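You operate a simulated robot arm through the tools that you are given. There is no shell and no other tool.

You are at the controls of a simulated robot arm. One attempt, no reset.

TASK
Put two ladles of curd from the blue vat in the blue-handled basket.
Fine: basket in the small teal pan to drain; ladle back, lid shut. Set down upright: long blue-handled ladle.

The check looks at the end state, three seconds after you hand in, the way a careful person would. Anything else that was tipped, shoved, dropped, spilled or broken makes it a failure. A push-on lid holds only when it is set on centred and level and pressed home; a screw cap is set on level and turned clockwise until tight.

THE ROBOT
A 6-joint arm with a two-finger gripper, fixed in place. Base frame: the origin is on the floor under the middle of its stand, x ahead of it, y to its left, z up. Units: mm, degrees, N and s.
It reaches about 1417 mm from its shoulder. Its first joint turns from -166.0 to 166.0 degrees. Payload 3.43 kg.
The TCP is the grasp point between the finger pads, 20 mm short of the fingertips. In the tool frame z runs along the fingers and y along their closing line. The gripper opens to 190 mm; its body begins 248 mm behind the TCP.
Orientation is told as [roll, pitch, yaw] about the base's x, y, z axes, in that order, counted from this pose: with the fingers straight down and closing along the base's y, the tool's x points along the base's -x, its y along +y and its z along -z.

THE INTERFACE
- The arm moves only by the tool arm_command. Its argument "steps" is a list of rows, each a list of 6 numbers: the shift along the tool's x, y, z in mm, then the turn, a rotation vector about the tool's x, y, z in degrees. In form: [[x, y, z, rx, ry, rz], ...]. A call has 1 to 20 rows; each row shifts and turns the commanded pose from where the row before left it, along the tool's axes as they then stand. "gripper" is the gripper command, from -1 (fully open) to 1 (shut), values between in proportion, set as the call begins (left out, the last holds). Rows are played at 5 a second. More than 50 mm and 8.6 degrees between two rows, or a gripper value outside its range, and nothing of the call is played. A pose out of reach is approached as far as the arm can. The call stops where the force on the tool passes 40 N (or 10 N more than at its start, if that is more) or the arm is blocked; 0.2 s more then pass. The fingers move at their own pace (about 153 mm/s each) and stop on an object; they squeeze with about 25 N. The grip force told is the motor's: it shows also when the fingers shut on nothing. Time passes only in rows, and 0.2 s behind the last, so rows that do not move let the fingers close. It gives the time, the measured TCP pose, the force on the tool (base axes), the opening and the grip force at its end, in the units of the frame above (readings bear some noise), with the torque about the TCP (base axes, N m) and any sound that the robot's microphone picked up, and new pictures: "views" is both (left out), scene, wrist or none.
- Cameras (640 x 400 px; columns grow to the right, rows downward): "scene" is fixed at [401, 500.5, 1452.9]; the picture's right is [-0.27, -0.96, 0.00], its down [-0.67, 0.19, -0.71] and it looks along [0.69, -0.19, -0.70] (base axes); focal length 214 px, centre (320, 200). "wrist" rides on the gripper at [70, -8, -288] in the tool frame; the picture's right is [0.12, 0.99, 0.00], its down [-0.96, 0.12, -0.25] and it looks along [-0.25, 0.03, 0.97] (tool axes); focal length 261 px, centre (320, 200). There is no depth. A picture from a camera that has moved, and an enlarged one, comes with that camera's place and axes in the base frame and with its lens.
- slide_trunk(by): moves the trunk up (or, below 0, down) by that many mm; the arm rides with it, the base frame stays. It gives what a move gives, with no picture.
- zoom(camera, box): a new picture of the part [left, top, right, bottom] of that camera's present view, enlarged. No time passes.
- close_job(): hands the job in; it is judged then, once.

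Nothing tells you positions but the pictures and the camera data. Unless the task says otherwise, let go and move clear before handing in.

The tools are called after "Request:" by a JSON object that holds its "method" and its "body". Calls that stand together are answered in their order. arm_command: Moves the arm, as the interface text tells. Its arguments: {"type":"object","properties":{"steps":{"type":"array","items":{"type":"array","items":{"type":"number"}}},"gripper":{"type":"number"},"views":{"type":"string","enum":["both","scene","wrist","none"]}},"required":["steps"]} The other tools are called the same way: slide_trunk (by) moves the trunk up or down; zoom (camera, box) takes an enlarged picture of a part of a camera's view; close_job () hands the job in.

At the start:

```text
time: 0.0
ee_pos: [553.7, 188.0, 1342.0]
ee_rot: [-0.1, 0.0, 0.0]
contact_force: [0.3, -0.3, 0.3]
moment: [-0.01, 0.0, -0.03]
grip_width: 190.2
finger_force: 0.0
trunk travel left (down, up): [-350.0, 90.0]
```

scene: 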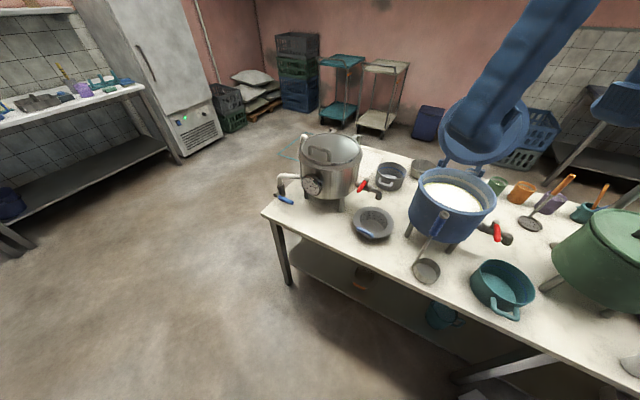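
wrist: 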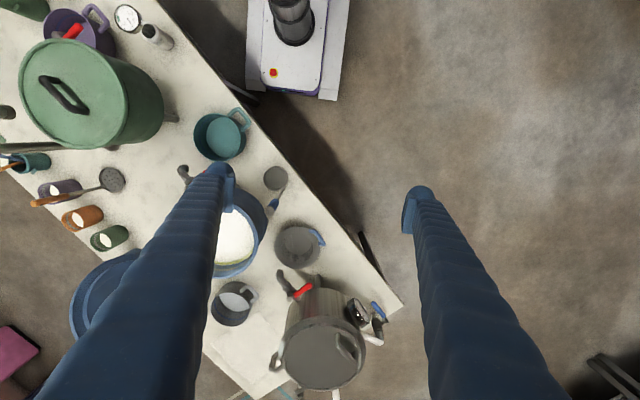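

The table holds a blue vat with its lid open, a steel vat, a grey basket, a teal pan, a ladle near the blue vat, and others. I'll zoom in to identify each object before moving.

Request:
{"method": "zoom", "body": {"camera": "scene", "box": [380, 140, 560, 330]}}

Request:
{"method": "zoom", "body": {"camera": "scene", "box": [260, 120, 440, 250]}}

Request:
{"method": "zoom", "body": {"camera": "scene", "box": [480, 150, 640, 320]}}

Request:
{"method": "zoom", "body": {"camera": "wrist", "box": [160, 90, 420, 400]}}

```text
2.11 times, centred on (470, 235) of scene
camera zoom: at [401.0, 500.5, 1452.9], right [-0.27, -0.96, 0.0], down [-0.67, 0.19, -0.71], along [0.69, -0.19, -0.7], focal length 452 px, centre (4, 126)
```

zoom: 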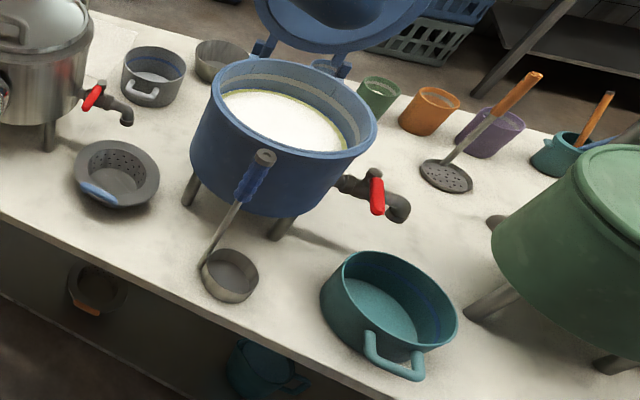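

```text
3.08 times, centred on (350, 185) of scene
camera zoom: at [401.0, 500.5, 1452.9], right [-0.27, -0.96, 0.0], down [-0.67, 0.19, -0.71], along [0.69, -0.19, -0.7], focal length 660 px, centre (228, 246)
```

zoom: 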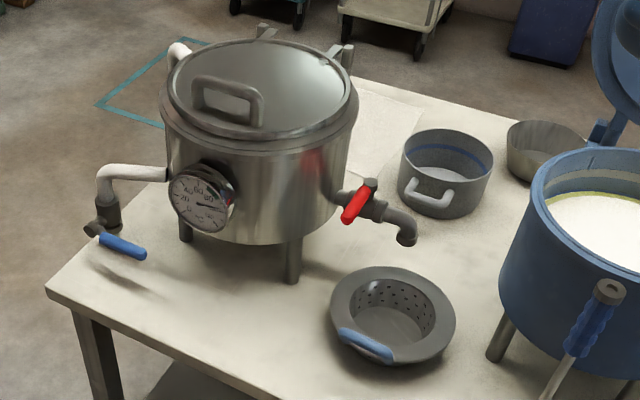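

```text
2.35 times, centred on (560, 235) of scene
camera zoom: at [401.0, 500.5, 1452.9], right [-0.27, -0.96, 0.0], down [-0.67, 0.19, -0.71], along [0.69, -0.19, -0.7], focal length 505 px, centre (-245, 118)
```

zoom: 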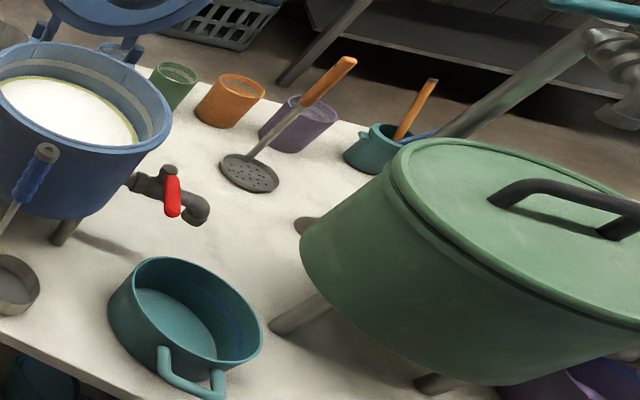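

```text
1.29 times, centred on (290, 245) of wrist
camera zoom: at [482.7, 180.0, 1629.9], right [-0.12, 0.99, 0.0], down [0.96, 0.12, 0.25], along [0.25, 0.03, -0.97], focal length 336 px, centre (359, 142)
```

zoom: 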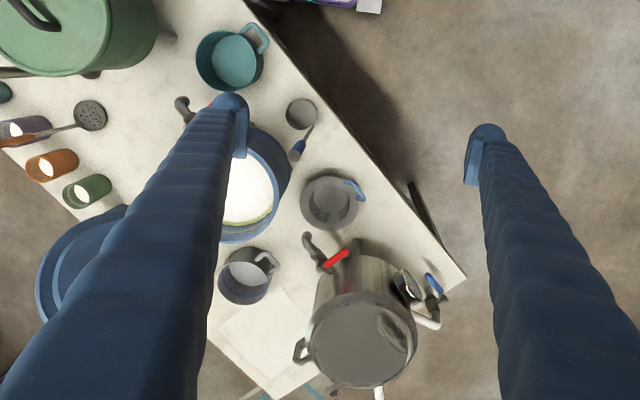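

The long blue-handled ladle stands upright beside the blue vat, the vat lid is hinged open, and the basket and teal pan are nearby. I'll move the gripper up and to the right for an unobstructed wrist view of the table.

Request:
{"method": "arm_command", "body": {"steps": [[0, -40, -20, 0, 0, 0], [0, -40, -20, 0, 0, 0], [0, -40, -20, 0, 0, 0], [0, -40, -20, 0, 0, 0], [0, -40, -20, 0, 0, 0], [0, -40, 0, 0, 0, 0]], "gripper": -1, "views": "both"}}

```text
time: 1.4
ee_pos: [553.9, -54.0, 1442.2]
ee_rot: [-0.1, 0.1, 0.0]
contact_force: [0.9, -0.3, -0.3]
moment: [0.1, 0.01, 0.01]
grip_width: 190.1
finger_force: 0.0
trunk travel left (down, up): [-350.0, 90.0]
camera wrist: at [482.3, -60.8, 1730.1], right [-0.12, 0.99, 0.0], down [0.96, 0.12, 0.25], along [0.24, 0.03, -0.97], focal length 261 px, centre (320, 200)
```

scene: 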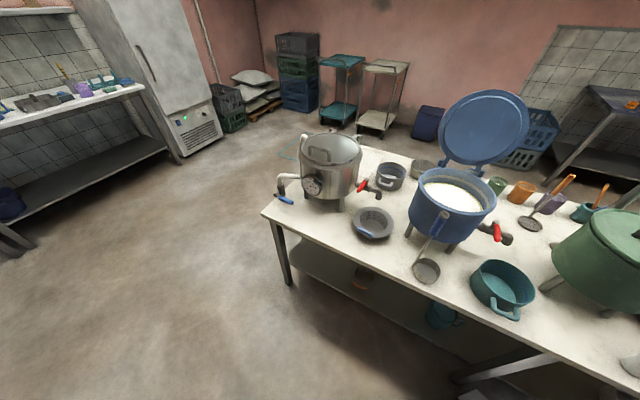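
wrist: 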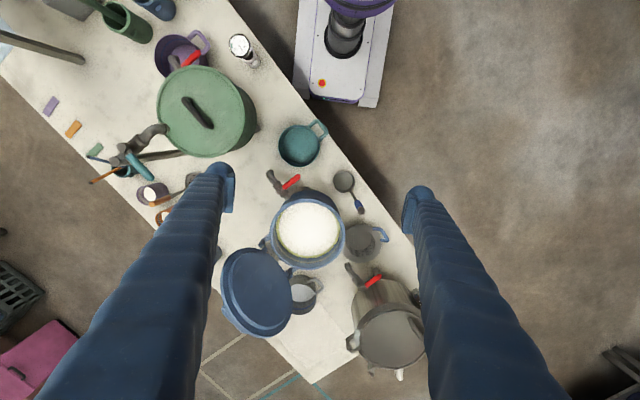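

The wrist view now covers the blue vat, basket, ladle and teal pan between the fingers. I'll zoom in for precise measurements.

Request:
{"method": "zoom", "body": {"camera": "wrist", "box": [240, 110, 420, 222]}}

Request:
{"method": "zoom", "body": {"camera": "wrist", "box": [200, 170, 400, 340]}}

Request:
{"method": "zoom", "body": {"camera": "scene", "box": [400, 80, 560, 280]}}

Request:
{"method": "zoom", "body": {"camera": "scene", "box": [400, 200, 520, 275]}}

Request:
{"method": "zoom", "body": {"camera": "scene", "box": [330, 190, 450, 265]}}

Request:
{"method": "zoom", "body": {"camera": "scene", "box": [440, 250, 570, 331]}}

```text
3.56 times, centred on (330, 166) of wrist
camera zoom: at [482.3, -60.8, 1730.1], right [-0.12, 0.99, 0.0], down [0.96, 0.12, 0.25], along [0.24, 0.03, -0.97], focal length 927 px, centre (284, 321)
```

zoom: 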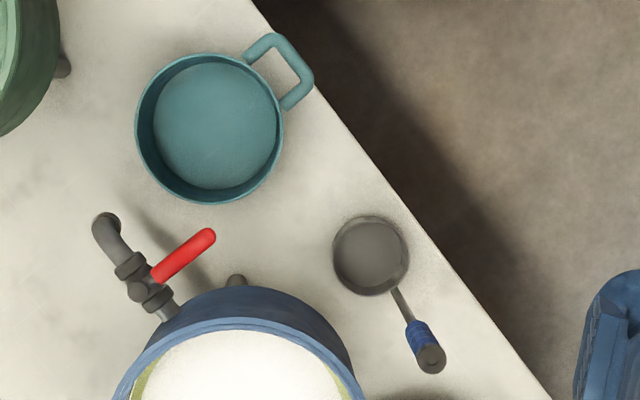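

```text
2.35 times, centred on (300, 255) of wrist
camera zoom: at [482.3, -60.8, 1730.1], right [-0.12, 0.99, 0.0], down [0.96, 0.12, 0.25], along [0.24, 0.03, -0.97], focal length 613 px, centre (367, 71)
```

zoom: 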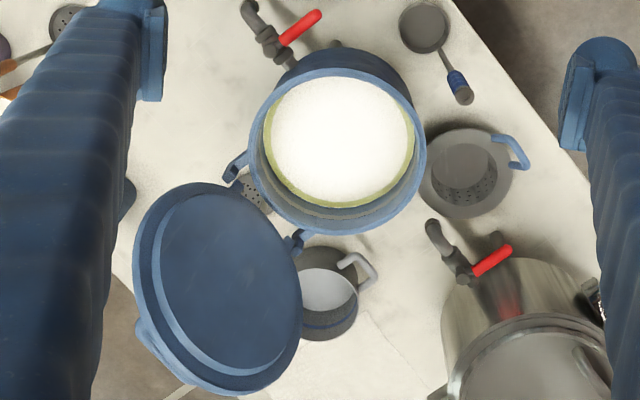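

```text
2.00 times, centred on (480, 180) of scene
camera zoom: at [401.0, 500.5, 1452.9], right [-0.27, -0.96, 0.0], down [-0.67, 0.19, -0.71], along [0.69, -0.19, -0.7], focal length 429 px, centre (0, 240)
```

zoom: 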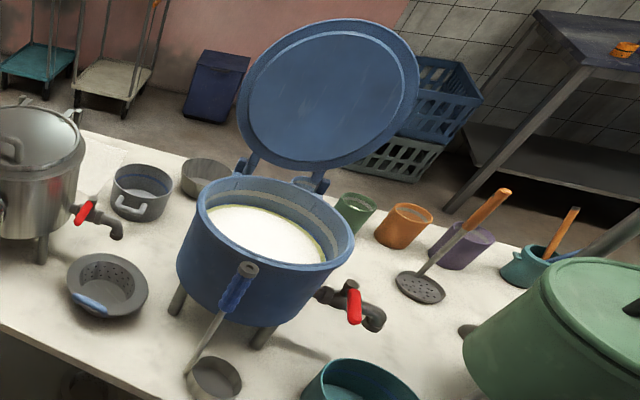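

```text
5.33 times, centred on (460, 238) of scene
camera zoom: at [401.0, 500.5, 1452.9], right [-0.27, -0.96, 0.0], down [-0.67, 0.19, -0.71], along [0.69, -0.19, -0.7], focal length 1144 px, centre (-427, 0)
```

zoom: 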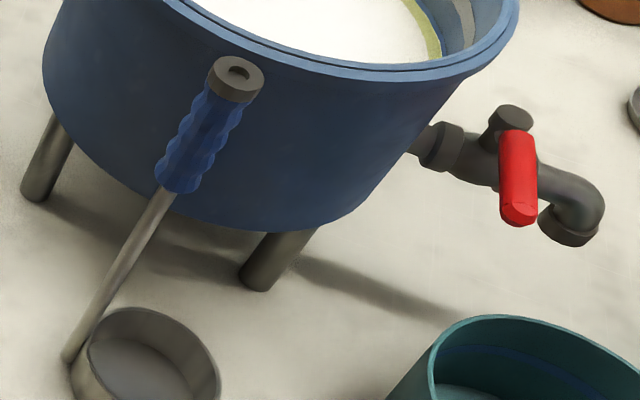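

```text
5.33 times, centred on (390, 228) of scene
camera zoom: at [401.0, 500.5, 1452.9], right [-0.27, -0.96, 0.0], down [-0.67, 0.19, -0.71], along [0.69, -0.19, -0.7], focal length 1144 px, centre (-53, 53)
```

zoom: 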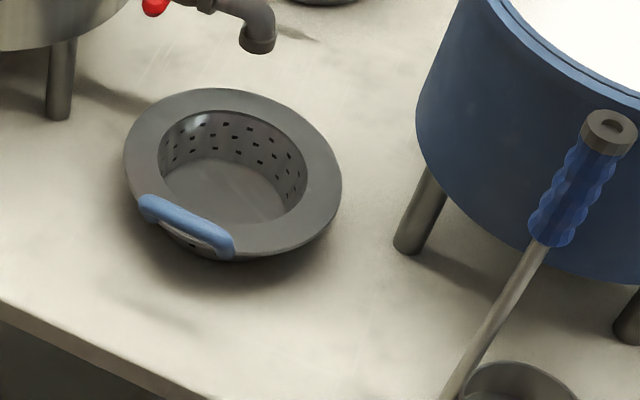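

```text
4.92 times, centred on (505, 290) of scene
camera zoom: at [401.0, 500.5, 1452.9], right [-0.27, -0.96, 0.0], down [-0.67, 0.19, -0.71], along [0.69, -0.19, -0.7], focal length 1056 px, centre (-591, -246)
```

zoom: 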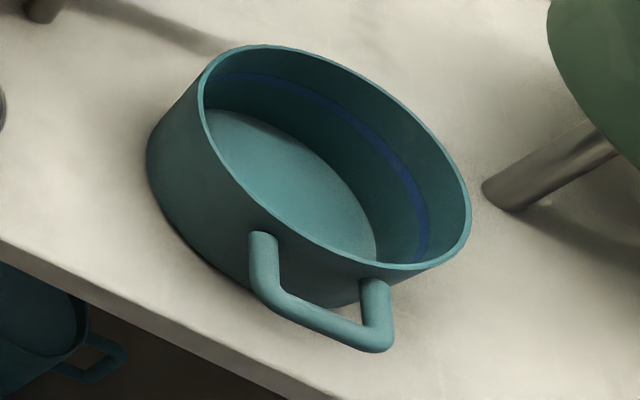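

The basket has a wide flange (about 79 mm radius) that seems made to sit in the teal pan on the table. I'll look at the other teal vessels to confirm which pan is the small one.

Request:
{"method": "zoom", "body": {"camera": "scene", "box": [400, 280, 500, 345]}}

Request:
{"method": "zoom", "body": {"camera": "scene", "box": [560, 170, 640, 230]}}

Request:
{"method": "zoom", "body": {"camera": "scene", "box": [330, 250, 420, 310]}}

Request:
{"method": "zoom", "body": {"camera": "scene", "box": [560, 280, 640, 400]}}

Request:
{"method": "zoom", "body": {"camera": "wrist", "box": [0, 0, 270, 240]}}

Request:
{"method": "zoom", "body": {"camera": "wrist", "box": [220, 180, 350, 275]}}

```text
6.15 times, centred on (450, 312) of scene
camera zoom: at [401.0, 500.5, 1452.9], right [-0.27, -0.96, 0.0], down [-0.67, 0.19, -0.71], along [0.69, -0.19, -0.7], focal length 1320 px, centre (-480, -492)
```

zoom: 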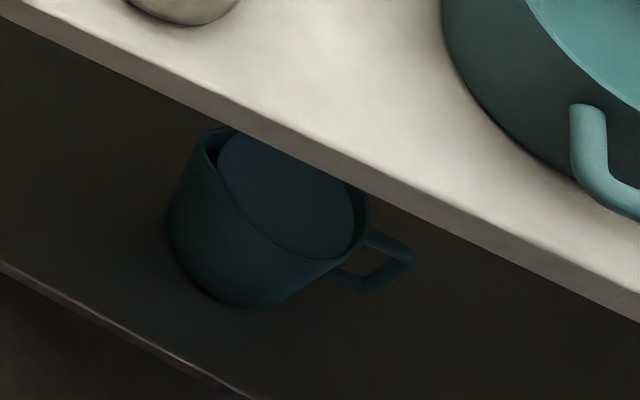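

```text
6.67 times, centred on (600, 200) of scene
camera zoom: at [401.0, 500.5, 1452.9], right [-0.27, -0.96, 0.0], down [-0.67, 0.19, -0.71], along [0.69, -0.19, -0.7], focal length 1430 px, centre (-1547, 200)
```

zoom: 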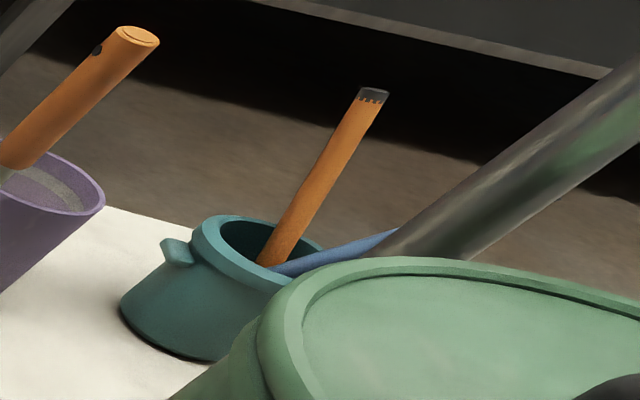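

```text
6.67 times, centred on (375, 280) of scene
camera zoom: at [401.0, 500.5, 1452.9], right [-0.27, -0.96, 0.0], down [-0.67, 0.19, -0.71], along [0.69, -0.19, -0.7], focal length 1430 px, centre (-47, -333)
```

zoom: 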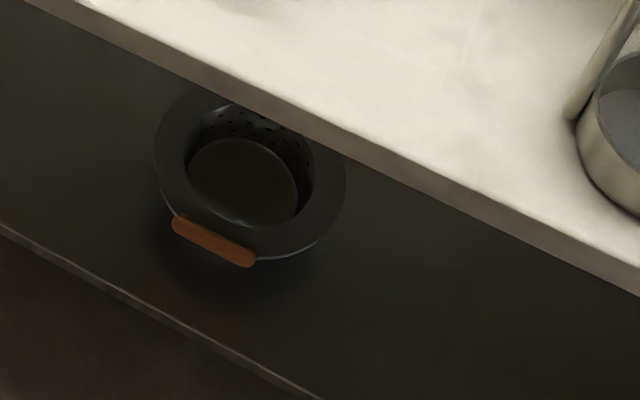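

```text
3.33 times, centred on (600, 340) of scene
camera zoom: at [401.0, 500.5, 1452.9], right [-0.27, -0.96, 0.0], down [-0.67, 0.19, -0.71], along [0.69, -0.19, -0.7], focal length 715 px, centre (-613, -267)
```

zoom: 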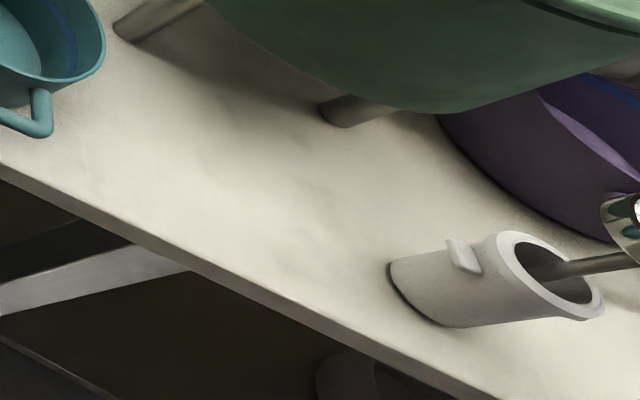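

```text
1.67 times, centred on (135, 120) of wrist
camera zoom: at [482.3, -60.8, 1730.1], right [-0.12, 0.99, 0.0], down [0.96, 0.12, 0.25], along [0.24, 0.03, -0.97], focal length 434 px, centre (628, 333)
```

zoom: 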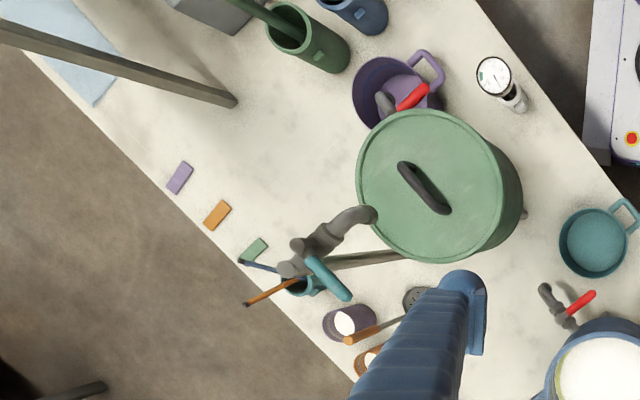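

```text
4.21 times, centred on (285, 228) of wrist
camera zoom: at [482.3, -60.8, 1730.1], right [-0.12, 0.99, 0.0], down [0.96, 0.12, 0.25], along [0.24, 0.03, -0.97], focal length 1098 px, centre (467, 84)
```

zoom: 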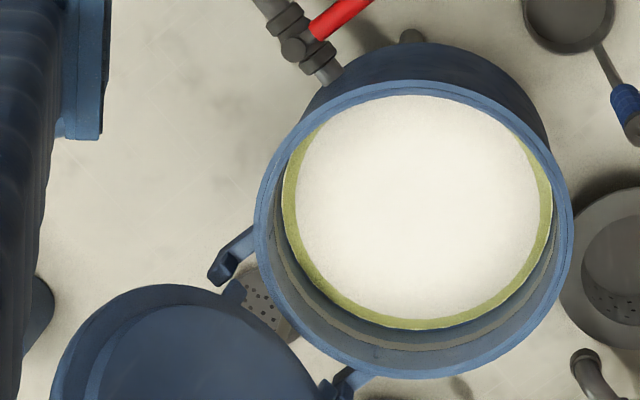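

I'm taking the table to be rotated about 45°, with its top near z≈720. The blue vat is near (779,-63) with its rim near z≈991, the basket near (872,149), the teal pan near (532,-126), and the ladle handle near (679,80). I plan to put the basket in the pan first, so I'm moving above the basket for a better look.

Request:
{"method": "arm_command", "body": {"steps": [[-40, 25, 0, 0, 0, 0], [-40, 25, 0, 0, 0, 0], [-40, 25, 0, 0, 0, 0], [-40, 25, 0, 0, 0, 0], [-40, 25, 0, 0, 0, 0], [-40, 25, 0, 0, 0, 0], [-40, 25, 0, 0, 0, 0], [-38, 28, 0, 0, 0, 0], [0, 0, 45, 0, 0, 0], [0, 0, 45, 0, 0, 0], [0, 0, 45, 0, 0, 0], [0, 0, 45, 0, 0, 0], [0, 0, 0, 0, 0, 0]], "gripper": -1, "views": "both"}}

```text
time: 4.2
ee_pos: [873.0, 151.4, 1262.6]
ee_rot: [-0.1, -0.1, 0.1]
contact_force: [-1.3, 0.2, 0.9]
moment: [0.0, -0.1, -0.01]
grip_width: 189.9
finger_force: 0.1
trunk travel left (down, up): [-350.0, 90.0]
camera wrist: at [799.9, 143.3, 1551.1], right [-0.12, 0.99, 0.0], down [0.96, 0.12, 0.25], along [0.25, 0.03, -0.97], focal length 261 px, centre (320, 200)
```

scene: 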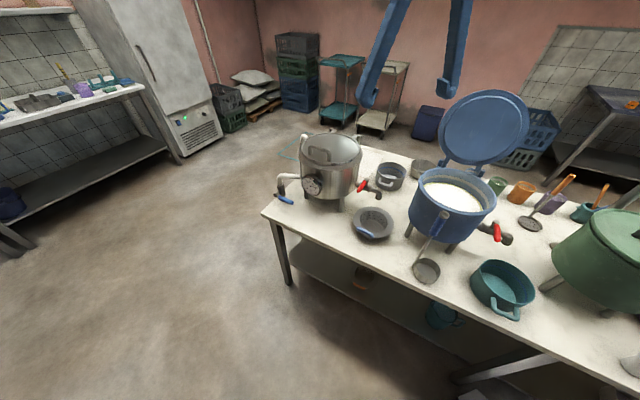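
wrist: 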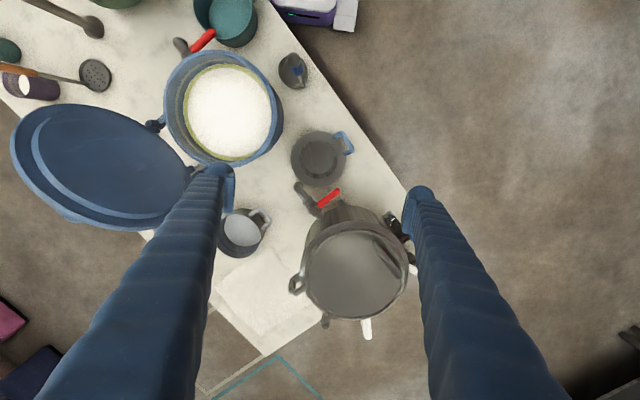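

The basket is almost exactly under the TCP. I'll zoom in to refine its centre, handle direction, flange height and the nearby obstacles.

Request:
{"method": "zoom", "body": {"camera": "wrist", "box": [240, 110, 400, 210]}}

Request:
{"method": "zoom", "body": {"camera": "scene", "box": [340, 40, 500, 140]}}

Request:
{"method": "zoom", "body": {"camera": "wrist", "box": [0, 80, 240, 260]}}

Request:
{"method": "zoom", "body": {"camera": "wrist", "box": [250, 40, 330, 90]}}

```text
4.00 times, centred on (320, 160) of wrist
camera zoom: at [799.9, 143.3, 1551.1], right [-0.12, 0.99, 0.0], down [0.96, 0.12, 0.25], along [0.25, 0.03, -0.97], focal length 1043 px, centre (320, 360)
```

zoom: 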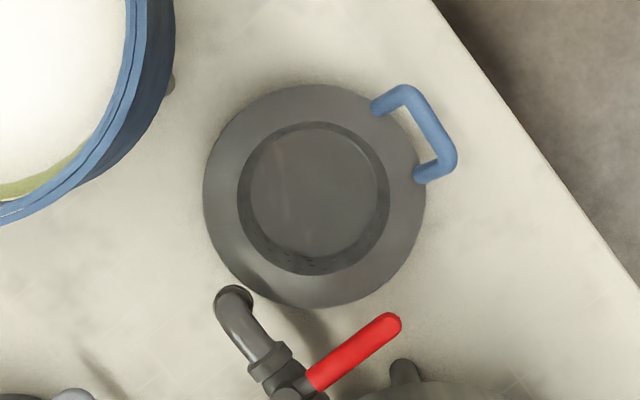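

```text
4.00 times, centred on (420, 90) of scene
camera zoom: at [401.0, 500.5, 1452.9], right [-0.27, -0.96, 0.0], down [-0.67, 0.19, -0.71], along [0.69, -0.19, -0.7], focal length 858 px, centre (-80, 640)
```

zoom: 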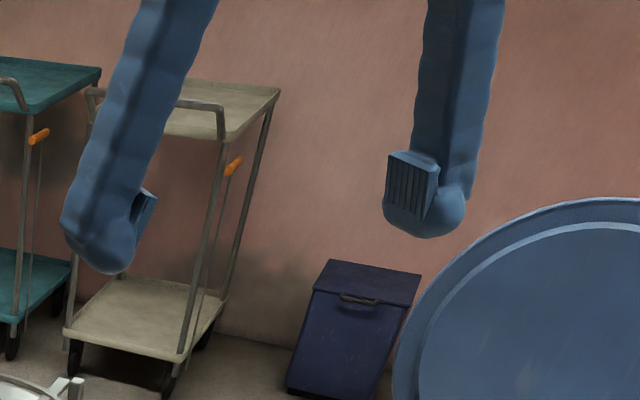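

```text
2.22 times, centred on (120, 170) of wrist
camera zoom: at [799.9, 143.3, 1551.1], right [-0.12, 0.99, 0.0], down [0.96, 0.12, 0.25], along [0.25, 0.03, -0.97], focal length 579 px, centre (764, 267)
```

zoom: 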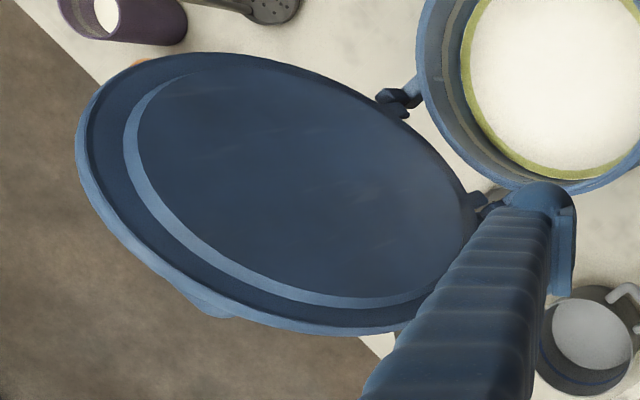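

```text
8.00 times, centred on (290, 65) of wrist
camera zoom: at [799.9, 143.3, 1551.1], right [-0.12, 0.99, 0.0], down [0.96, 0.12, 0.25], along [0.25, 0.03, -0.97], focal length 2085 px, centre (560, 1280)
```

zoom: 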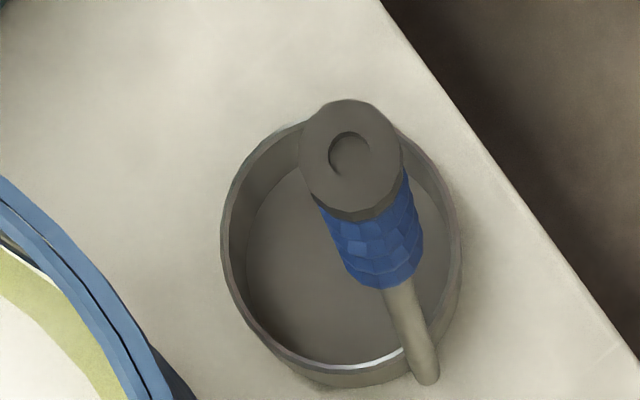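

The basket's flange is centred near (874.5, 148.7) at z≈797, and its handle arches above the flange. The vat on one side and the steel vat's tap on the other block a full-width grip. Instead I'll pinch the flange wall at its clear side (about 200°), with one finger in the cavity and one outside.

Request:
{"method": "arm_command", "body": {"steps": [[31, -12.7, 0, 0, 0, 0], [30, -12.7, 0, 0, 0, 0], [0, 0, 0, 0, 0, 7.8], [0, 0, 0, 0, 0, 7.8], [0, 0, 0, 0, 0, 7.8], [0, 0, 0, 0, 0, 7.8], [0, 0, 0, 0, 0, 7.8], [0, 0, 0, 0, 0, 7.8], [0, 0, 0, 0, 0, 7.8], [0, 0, 0, 0, 0, 7.8], [0, 0, 0, 0, 0, 7.6], [0, 0, 45, 0, 0, 0], [0, 0, 45, 0, 0, 0], [0, 0, 45, 0, 0, 0], [0, 0, 0, 0, 0, 0]], "gripper": 0.37, "views": "both"}}

```text
time: 7.4
ee_pos: [810.8, 125.2, 1128.1]
ee_rot: [-0.1, -0.1, -70.0]
contact_force: [-0.7, 0.2, 0.6]
moment: [-0.04, -0.06, 0.01]
grip_width: 59.8
finger_force: 0.0
trunk travel left (down, up): [-350.0, 90.0]
camera wrist: at [777.3, 189.1, 1415.7], right [0.89, 0.45, 0.0], down [0.44, -0.86, 0.25], along [0.11, -0.22, -0.97], focal length 261 px, centre (320, 200)
```

scene: 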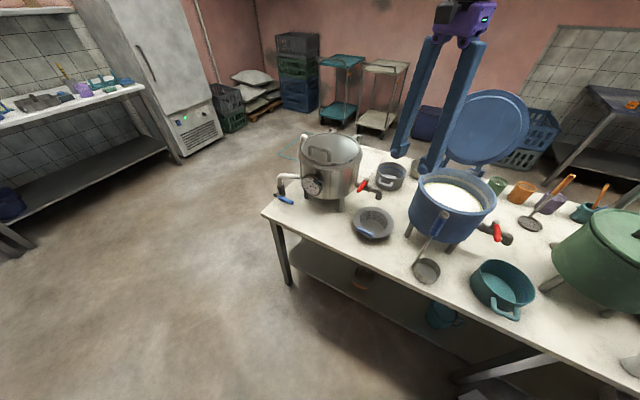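
wrist: 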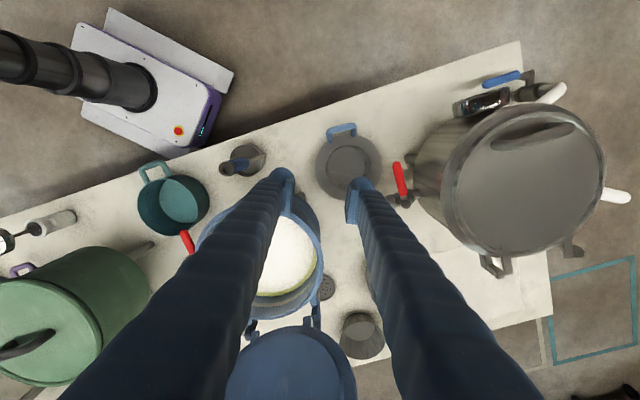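

The gripper is now turned to close along the chosen radial line, with the basket in view between the fingers. I'll zoom to confirm the alignment before descending.

Request:
{"method": "zoom", "body": {"camera": "wrist", "box": [260, 110, 420, 210]}}

Request:
{"method": "zoom", "body": {"camera": "scene", "box": [340, 120, 500, 250]}}

```text
4.00 times, centred on (340, 160) of wrist
camera zoom: at [777.3, 189.1, 1415.7], right [0.89, 0.45, 0.0], down [0.44, -0.86, 0.25], along [0.11, -0.22, -0.97], focal length 1043 px, centre (240, 360)
```

zoom: 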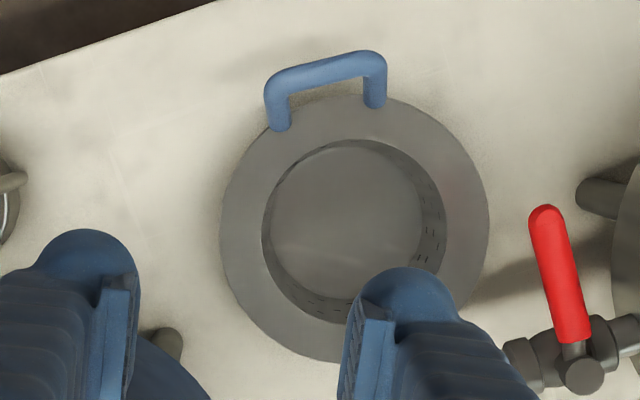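

```text
3.08 times, centred on (420, 185) of scene
camera zoom: at [401.0, 500.5, 1452.9], right [-0.27, -0.96, 0.0], down [-0.67, 0.19, -0.71], along [0.69, -0.19, -0.7], focal length 660 px, centre (12, 246)
```

zoom: 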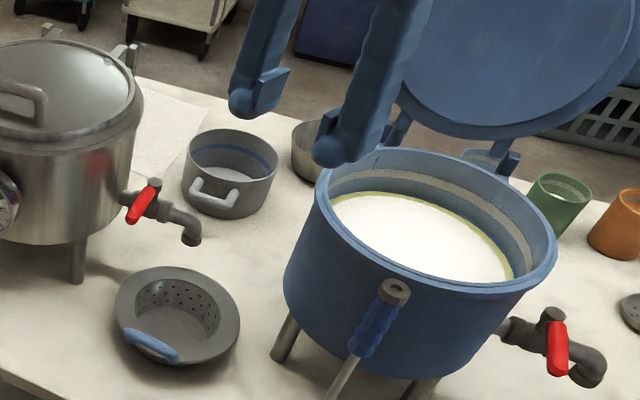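

The basket centre is confirmed at (874.2, 148.5) and the TCP sits right over the flange wall. I'm descending in stages.

Request:
{"method": "arm_command", "body": {"steps": [[0, 0, 45, 0, 0, 0], [0, 0, 45, 0, 0, 0], [0, 0, 45, 0, 0, 0], [0, 0, 45, 0, 0, 0], [0, 0, 45, 0, 0, 0], [0, 0, 45, 0, 0, 0], [0, 0, 0, 0, 0, 0]], "views": "both"}}

```text
time: 9.0
ee_pos: [810.3, 124.9, 858.5]
ee_rot: [0.0, -0.1, -70.0]
contact_force: [0.1, -0.5, -1.1]
moment: [0.0, -0.01, -0.03]
grip_width: 59.8
finger_force: 0.1
trunk travel left (down, up): [-350.0, 90.0]
camera wrist: at [776.3, 188.7, 1145.9], right [0.89, 0.45, 0.0], down [0.44, -0.86, 0.25], along [0.11, -0.22, -0.97], focal length 261 px, centre (320, 200)
```

scene: 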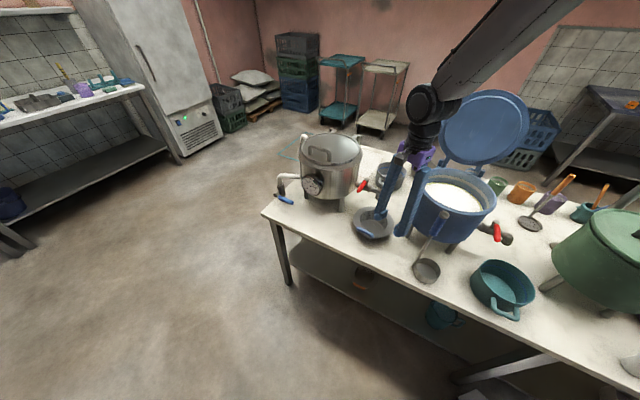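
wrist: 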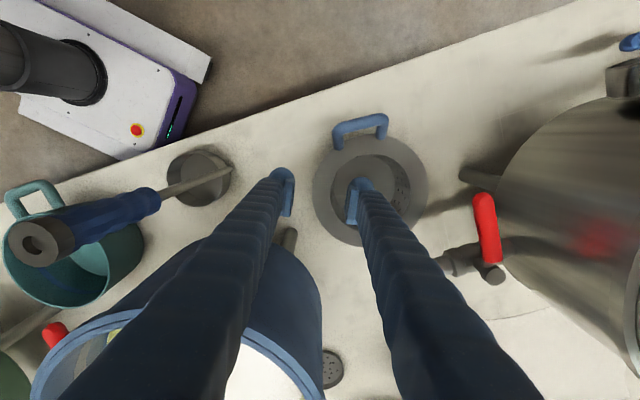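

Descent is on track: the inner finger is over the cavity and the outer finger is outside the flange. A quick zoom to verify before the last 60 mm.

Request:
{"method": "zoom", "body": {"camera": "wrist", "box": [250, 100, 450, 260]}}

Request:
{"method": "zoom", "body": {"camera": "scene", "box": [340, 60, 500, 260]}}

```text
2.50 times, centred on (350, 180) of wrist
camera zoom: at [776.3, 188.7, 1145.9], right [0.89, 0.45, 0.0], down [0.44, -0.86, 0.25], along [0.11, -0.22, -0.97], focal length 652 px, centre (245, 250)
```

zoom: 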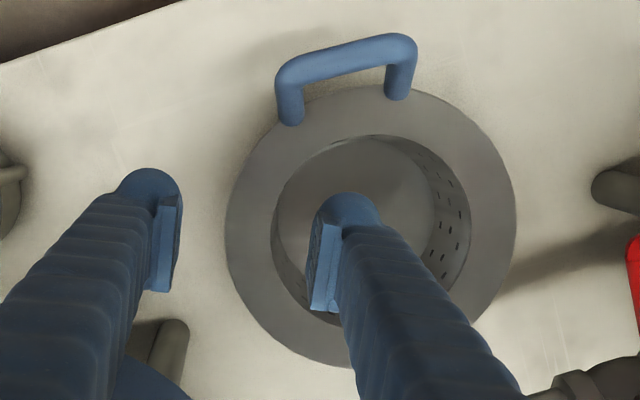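

```text
2.00 times, centred on (420, 160) of scene
camera zoom: at [401.0, 500.5, 1452.9], right [-0.27, -0.96, 0.0], down [-0.67, 0.19, -0.71], along [0.69, -0.19, -0.7], focal length 429 px, centre (120, 280)
```

zoom: 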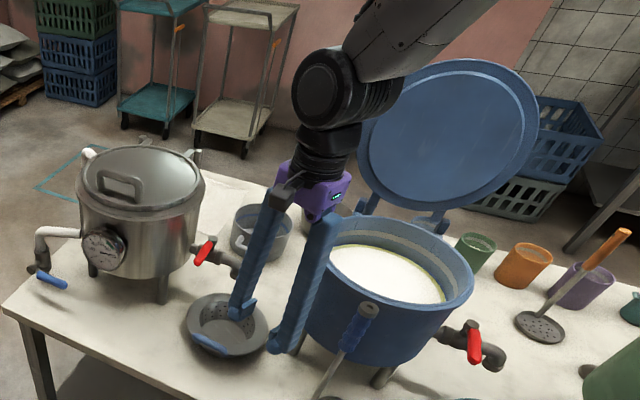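

Request:
{"method": "arm_command", "body": {"steps": [[0, 0, 31, 0, 0, 0], [0, 0, 31, 0, 0, 0], [0, 0, 0, 0, 0, 0]], "views": "wrist"}}

Request:
{"method": "zoom", "body": {"camera": "wrist", "box": [250, 100, 450, 260]}}

Request:
{"method": "zoom", "body": {"camera": "scene", "box": [330, 160, 450, 250]}}

```text
time: 9.8
ee_pos: [811.0, 123.8, 794.3]
ee_rot: [-0.1, -0.1, -70.0]
contact_force: [-0.2, 0.0, 0.1]
moment: [-0.01, 0.0, 0.0]
grip_width: 59.9
finger_force: 0.1
trunk travel left (down, up): [-350.0, 90.0]
camera wrist: at [777.1, 188.9, 1083.1], right [0.89, 0.45, 0.0], down [0.44, -0.86, 0.25], along [0.11, -0.22, -0.97], focal length 261 px, centre (320, 200)
```

wrist: 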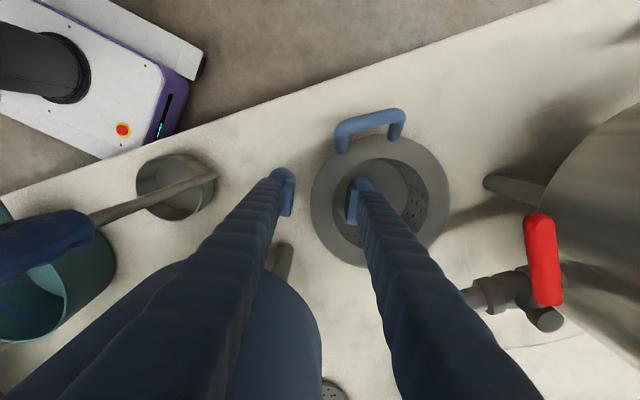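

```text
2.50 times, centred on (350, 180) of wrist
camera zoom: at [777.1, 188.9, 1083.1], right [0.89, 0.45, 0.0], down [0.44, -0.86, 0.25], along [0.11, -0.22, -0.97], focal length 652 px, centre (245, 250)
```

zoom: 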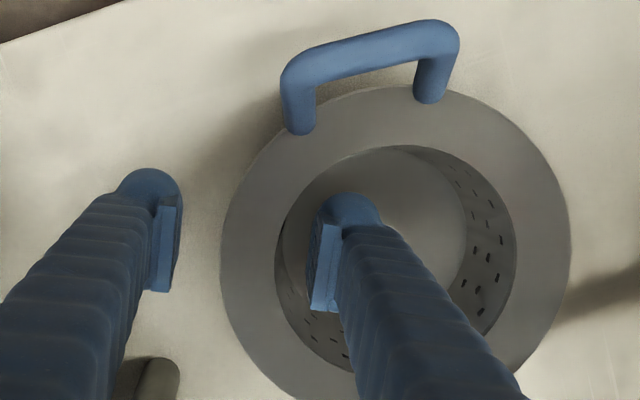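

```text
4.44 times, centred on (390, 205) of scene
camera zoom: at [401.0, 500.5, 1452.9], right [-0.27, -0.96, 0.0], down [-0.67, 0.19, -0.71], along [0.69, -0.19, -0.7], focal length 953 px, centre (9, 178)
```

zoom: 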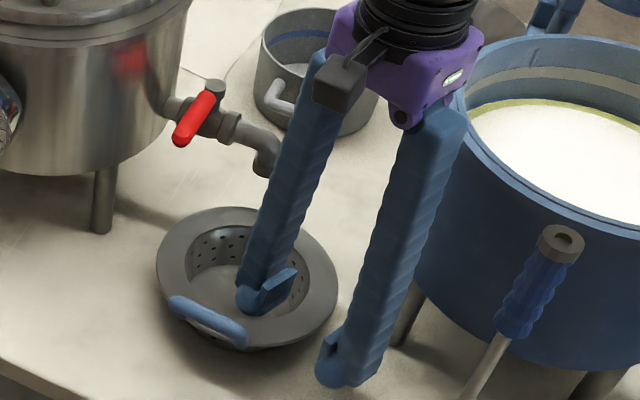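

The pads straddle the flange wall evenly, so I'm closing the gripper on it.

Request:
{"method": "arm_command", "body": {"steps": [[0, 0, 0, 0, 0, 0], [0, 0, 0, 0, 0, 0], [0, 0, 0, 0, 0, 0], [0, 0, 0, 0, 0, 0]], "gripper": 1, "views": "both"}}

Request:
{"method": "zoom", "body": {"camera": "wrist", "box": [250, 100, 450, 260]}}

Request:
{"method": "zoom", "body": {"camera": "scene", "box": [330, 160, 450, 250]}}

```text
time: 10.8
ee_pos: [810.0, 125.0, 794.9]
ee_rot: [-0.1, 0.1, -69.9]
contact_force: [0.3, -1.8, 3.6]
moment: [0.11, -0.49, -0.14]
grip_width: 29.8
finger_force: 24.9
trunk travel left (down, up): [-350.0, 90.0]
camera wrist: at [777.3, 188.7, 1083.1], right [0.89, 0.45, 0.0], down [0.44, -0.86, 0.25], along [0.11, -0.22, -0.97], focal length 261 px, centre (320, 200)
```

scene: 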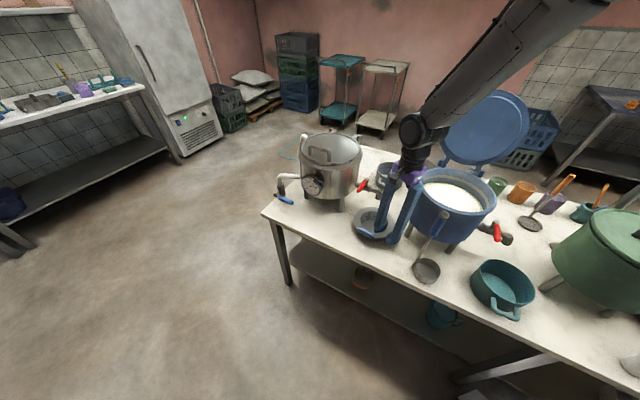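
wrist: 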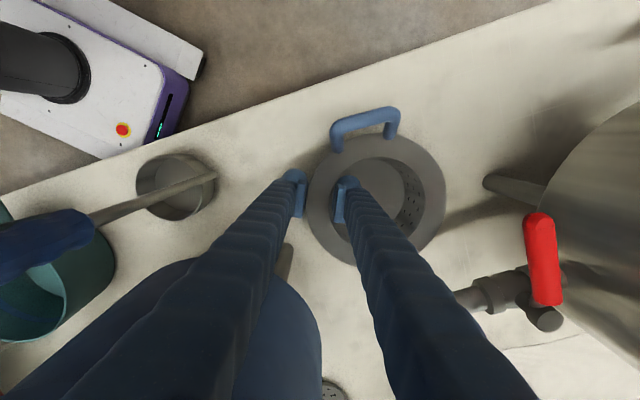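

```text
2.50 times, centred on (350, 180) of wrist
camera zoom: at [777.3, 188.7, 1083.1], right [0.89, 0.45, 0.0], down [0.44, -0.86, 0.25], along [0.11, -0.22, -0.97], focal length 652 px, centre (245, 250)
```

zoom: 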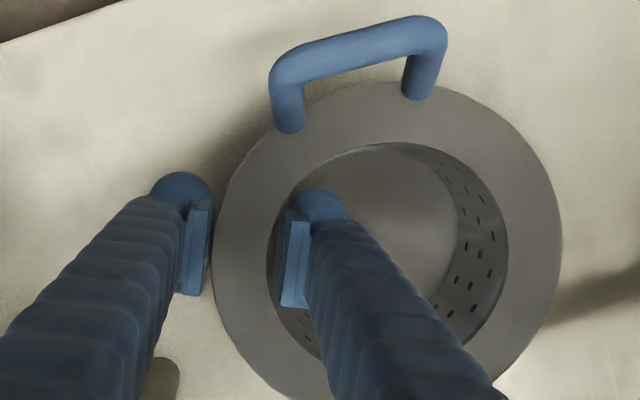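

```text
4.44 times, centred on (390, 205) of scene
camera zoom: at [401.0, 500.5, 1452.9], right [-0.27, -0.96, 0.0], down [-0.67, 0.19, -0.71], along [0.69, -0.19, -0.7], focal length 953 px, centre (9, 178)
```

zoom: 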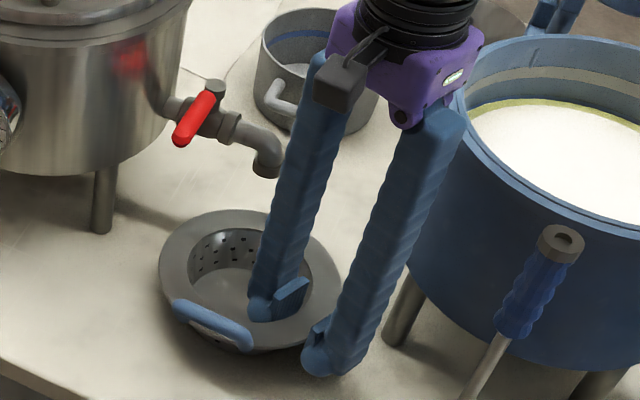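

The gripper holds the flange at 29.8 mm with about 25 N. I'll lift slightly and check that the basket stays level.

Request:
{"method": "arm_command", "body": {"steps": [[0, 0, -8, 0, 0, 0], [0, 0, -10, 0, 0, 0], [0, 0, -12, 0, 0, 0], [0, 0, 0, 0, 0, 0]], "views": "both"}}

Request:
{"method": "zoom", "body": {"camera": "wrist", "box": [250, 100, 450, 260]}}

Request:
{"method": "zoom", "body": {"camera": "scene", "box": [330, 160, 450, 250]}}

```text
time: 11.8
ee_pos: [810.8, 124.3, 824.2]
ee_rot: [-0.1, -0.1, -70.0]
contact_force: [-0.6, 0.4, -1.3]
moment: [-0.05, 0.08, 0.01]
grip_width: 28.8
finger_force: 24.7
trunk travel left (down, up): [-350.0, 90.0]
camera wrist: at [778.3, 188.7, 1112.6], right [0.89, 0.45, 0.0], down [0.44, -0.86, 0.25], along [0.11, -0.22, -0.97], focal length 261 px, centre (320, 200)
```

scene: 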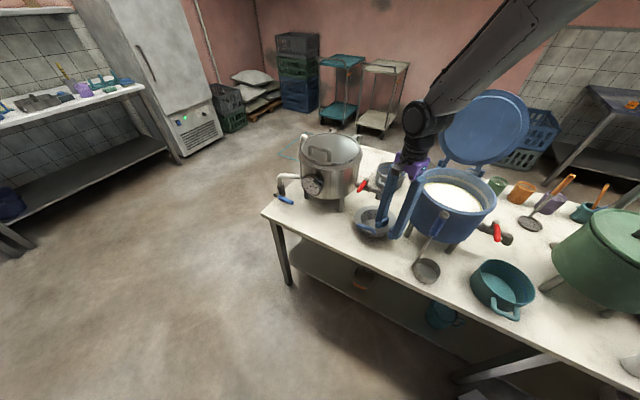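
wrist: 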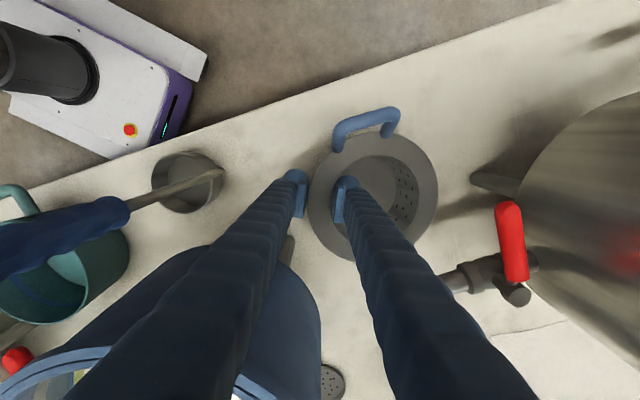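

```text
2.50 times, centred on (350, 180) of wrist
camera zoom: at [778.3, 188.7, 1112.6], right [0.89, 0.45, 0.0], down [0.44, -0.86, 0.25], along [0.11, -0.22, -0.97], focal length 652 px, centre (245, 250)
```

zoom: 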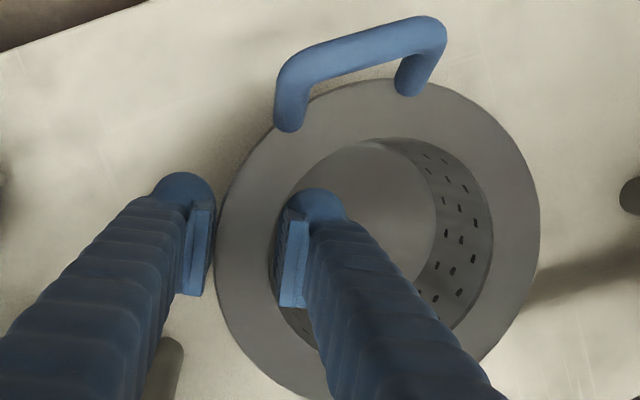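

```text
4.44 times, centred on (390, 205) of scene
camera zoom: at [401.0, 500.5, 1452.9], right [-0.27, -0.96, 0.0], down [-0.67, 0.19, -0.71], along [0.69, -0.19, -0.7], focal length 953 px, centre (9, 178)
```

zoom: 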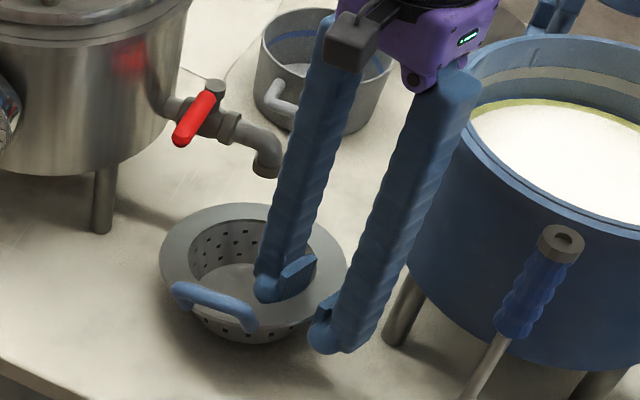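

The basket lifted with only a small sag of about 8° on the free side and is stable. I'll raise it well clear of the ladle and vat, then recheck.

Request:
{"method": "arm_command", "body": {"steps": [[0, 0, -25, 0, 0, 0], [0, 0, -40, 0, 0, 0], [0, 0, -45, 0, 0, 0], [0, 0, -45, 0, 0, 0], [0, 0, -45, 0, 0, 0], [0, 0, -45, 0, 0, 0], [0, 0, -45, 0, 0, 0], [0, 0, -35, 0, 0, 0], [0, 0, -10, 0, 0, 0], [0, 0, 0, 0, 0, 0]], "views": "both"}}

Request:
{"method": "zoom", "body": {"camera": "wrist", "box": [250, 100, 450, 260]}}

```text
time: 14.0
ee_pos: [811.6, 125.9, 1158.7]
ee_rot: [-0.1, 0.0, -69.9]
contact_force: [0.1, 0.3, -0.9]
moment: [0.01, 0.0, 0.0]
grip_width: 6.0
finger_force: 24.9
trunk travel left (down, up): [-350.0, 90.0]
camera wrist: at [778.6, 188.8, 1447.6], right [0.89, 0.45, 0.0], down [0.44, -0.86, 0.25], along [0.11, -0.22, -0.97], focal length 261 px, centre (320, 200)
```

scene: 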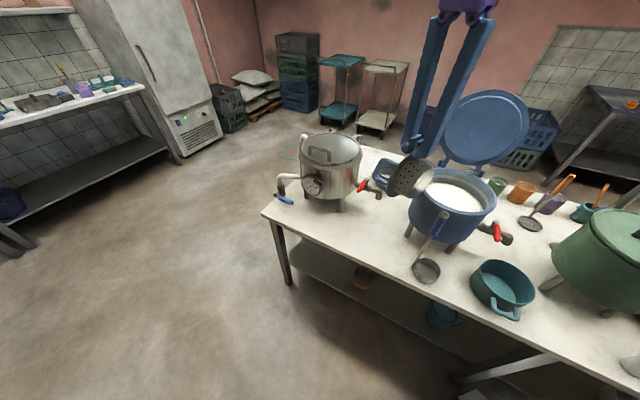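
wrist: 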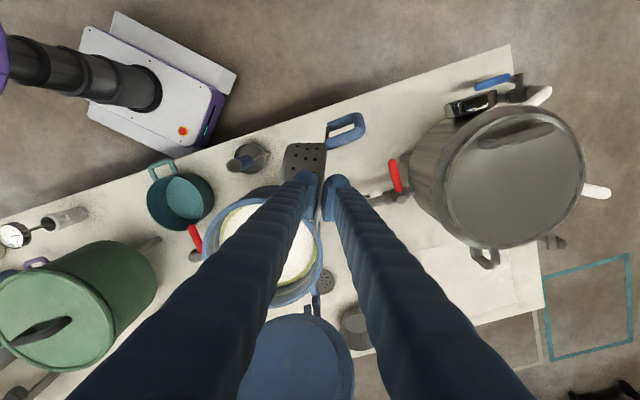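

```text
2.50 times, centred on (350, 180) of wrist
camera zoom: at [778.6, 188.8, 1447.6], right [0.89, 0.45, 0.0], down [0.44, -0.86, 0.25], along [0.11, -0.22, -0.97], focal length 652 px, centre (245, 250)
```

zoom: 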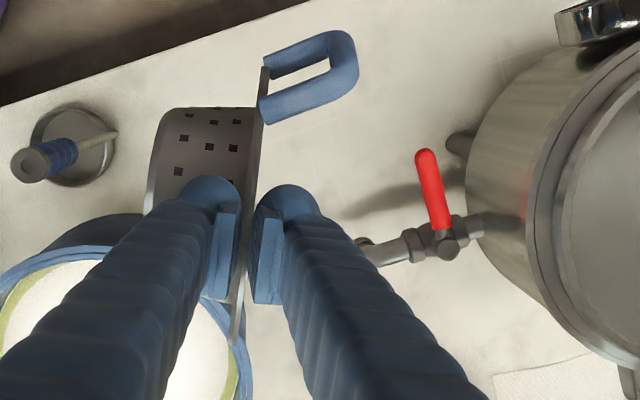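

The basket swung about the pinch and now hangs with its flange flat between the pads (6 mm, firmly clamped). I'll take it to the front, bring the hand level pointing into the table, and set the basket upright on clear table space. Then I'll regrip it across the flange.

Request:
{"method": "arm_command", "body": {"steps": [[34, -15.85, 0, 0, 0, 0], [34, -15.85, 0, 0, 0, 0], [34, -15.85, 0, 0, 0, 0], [34, -15.85, 0, 0, 0, 0], [0, 0, 0, 0, 0, 8.1], [0, 0, 0, 0, 0, 8.1], [0, 0, 0, 0, 0, 8.1], [0, 0, 0, 0, 0, 8.1], [0, 0, 0, 0, 0, 8.1], [0, 0, 0, 0, 0, 8.1], [0, 0, 0, 0, 0, 8.1], [0, 0, 0, 0, 0, 8.3], [0, 0, 0, 0, 0, 0]], "views": "both"}}

```text
time: 16.8
ee_pos: [706.3, 231.8, 1159.3]
ee_rot: [0.0, 0.1, -135.1]
contact_force: [0.4, 0.2, -1.2]
moment: [0.02, 0.02, -0.01]
grip_width: 6.1
finger_force: 24.7
trunk travel left (down, up): [-350.0, 90.0]
camera wrist: at [748.4, 288.0, 1447.8], right [0.79, -0.62, 0.0], down [-0.6, -0.76, 0.25], along [-0.15, -0.19, -0.97], focal length 261 px, centre (320, 200)
```

scene: 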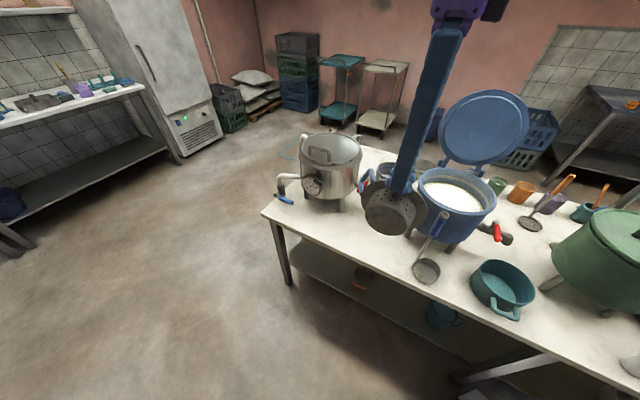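
wrist: 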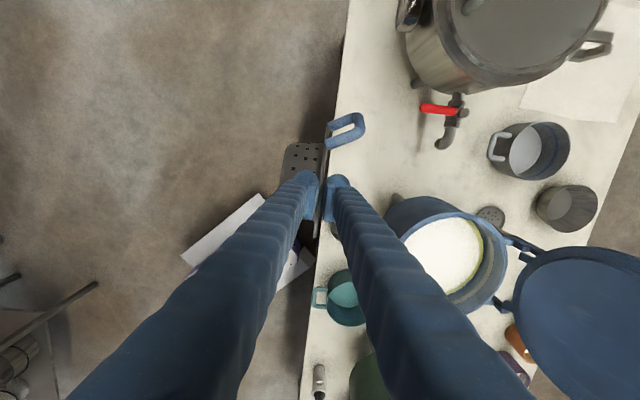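

The basket is now over the front of the table, body facing outward. I'll zoom to see exactly how it hangs before tilting the hand level.

Request:
{"method": "zoom", "body": {"camera": "scene", "box": [330, 130, 470, 250]}}

Request:
{"method": "zoom", "body": {"camera": "wrist", "box": [260, 90, 400, 260]}}

```text
3.33 times, centred on (400, 190) of scene
camera zoom: at [401.0, 500.5, 1452.9], right [-0.27, -0.96, 0.0], down [-0.67, 0.19, -0.71], along [0.69, -0.19, -0.7], focal length 715 px, centre (53, 233)
```

zoom: 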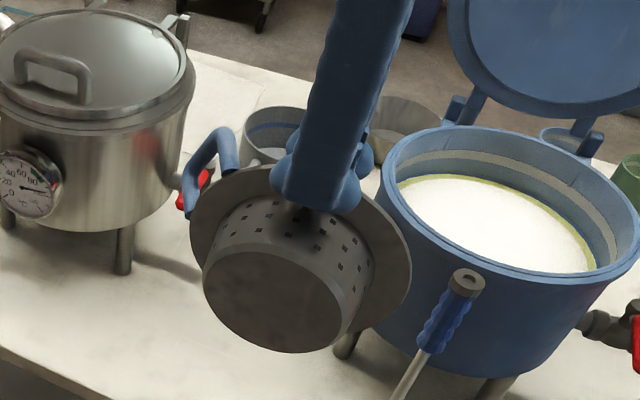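

```text
2.35 times, centred on (330, 175) of wrist
camera zoom: at [748.4, 288.0, 1447.8], right [0.79, -0.62, 0.0], down [-0.6, -0.76, 0.25], along [-0.15, -0.19, -0.97], focal length 613 px, centre (296, 259)
```

zoom: 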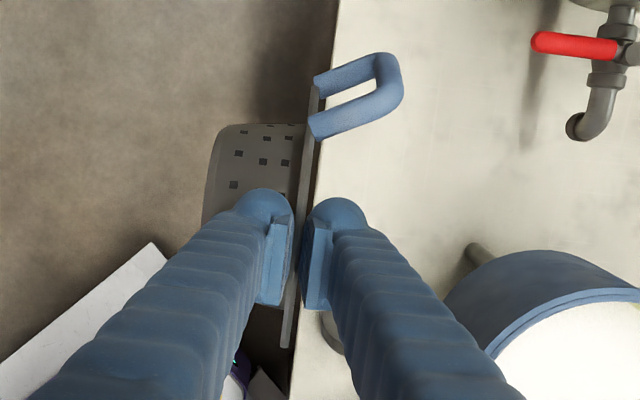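

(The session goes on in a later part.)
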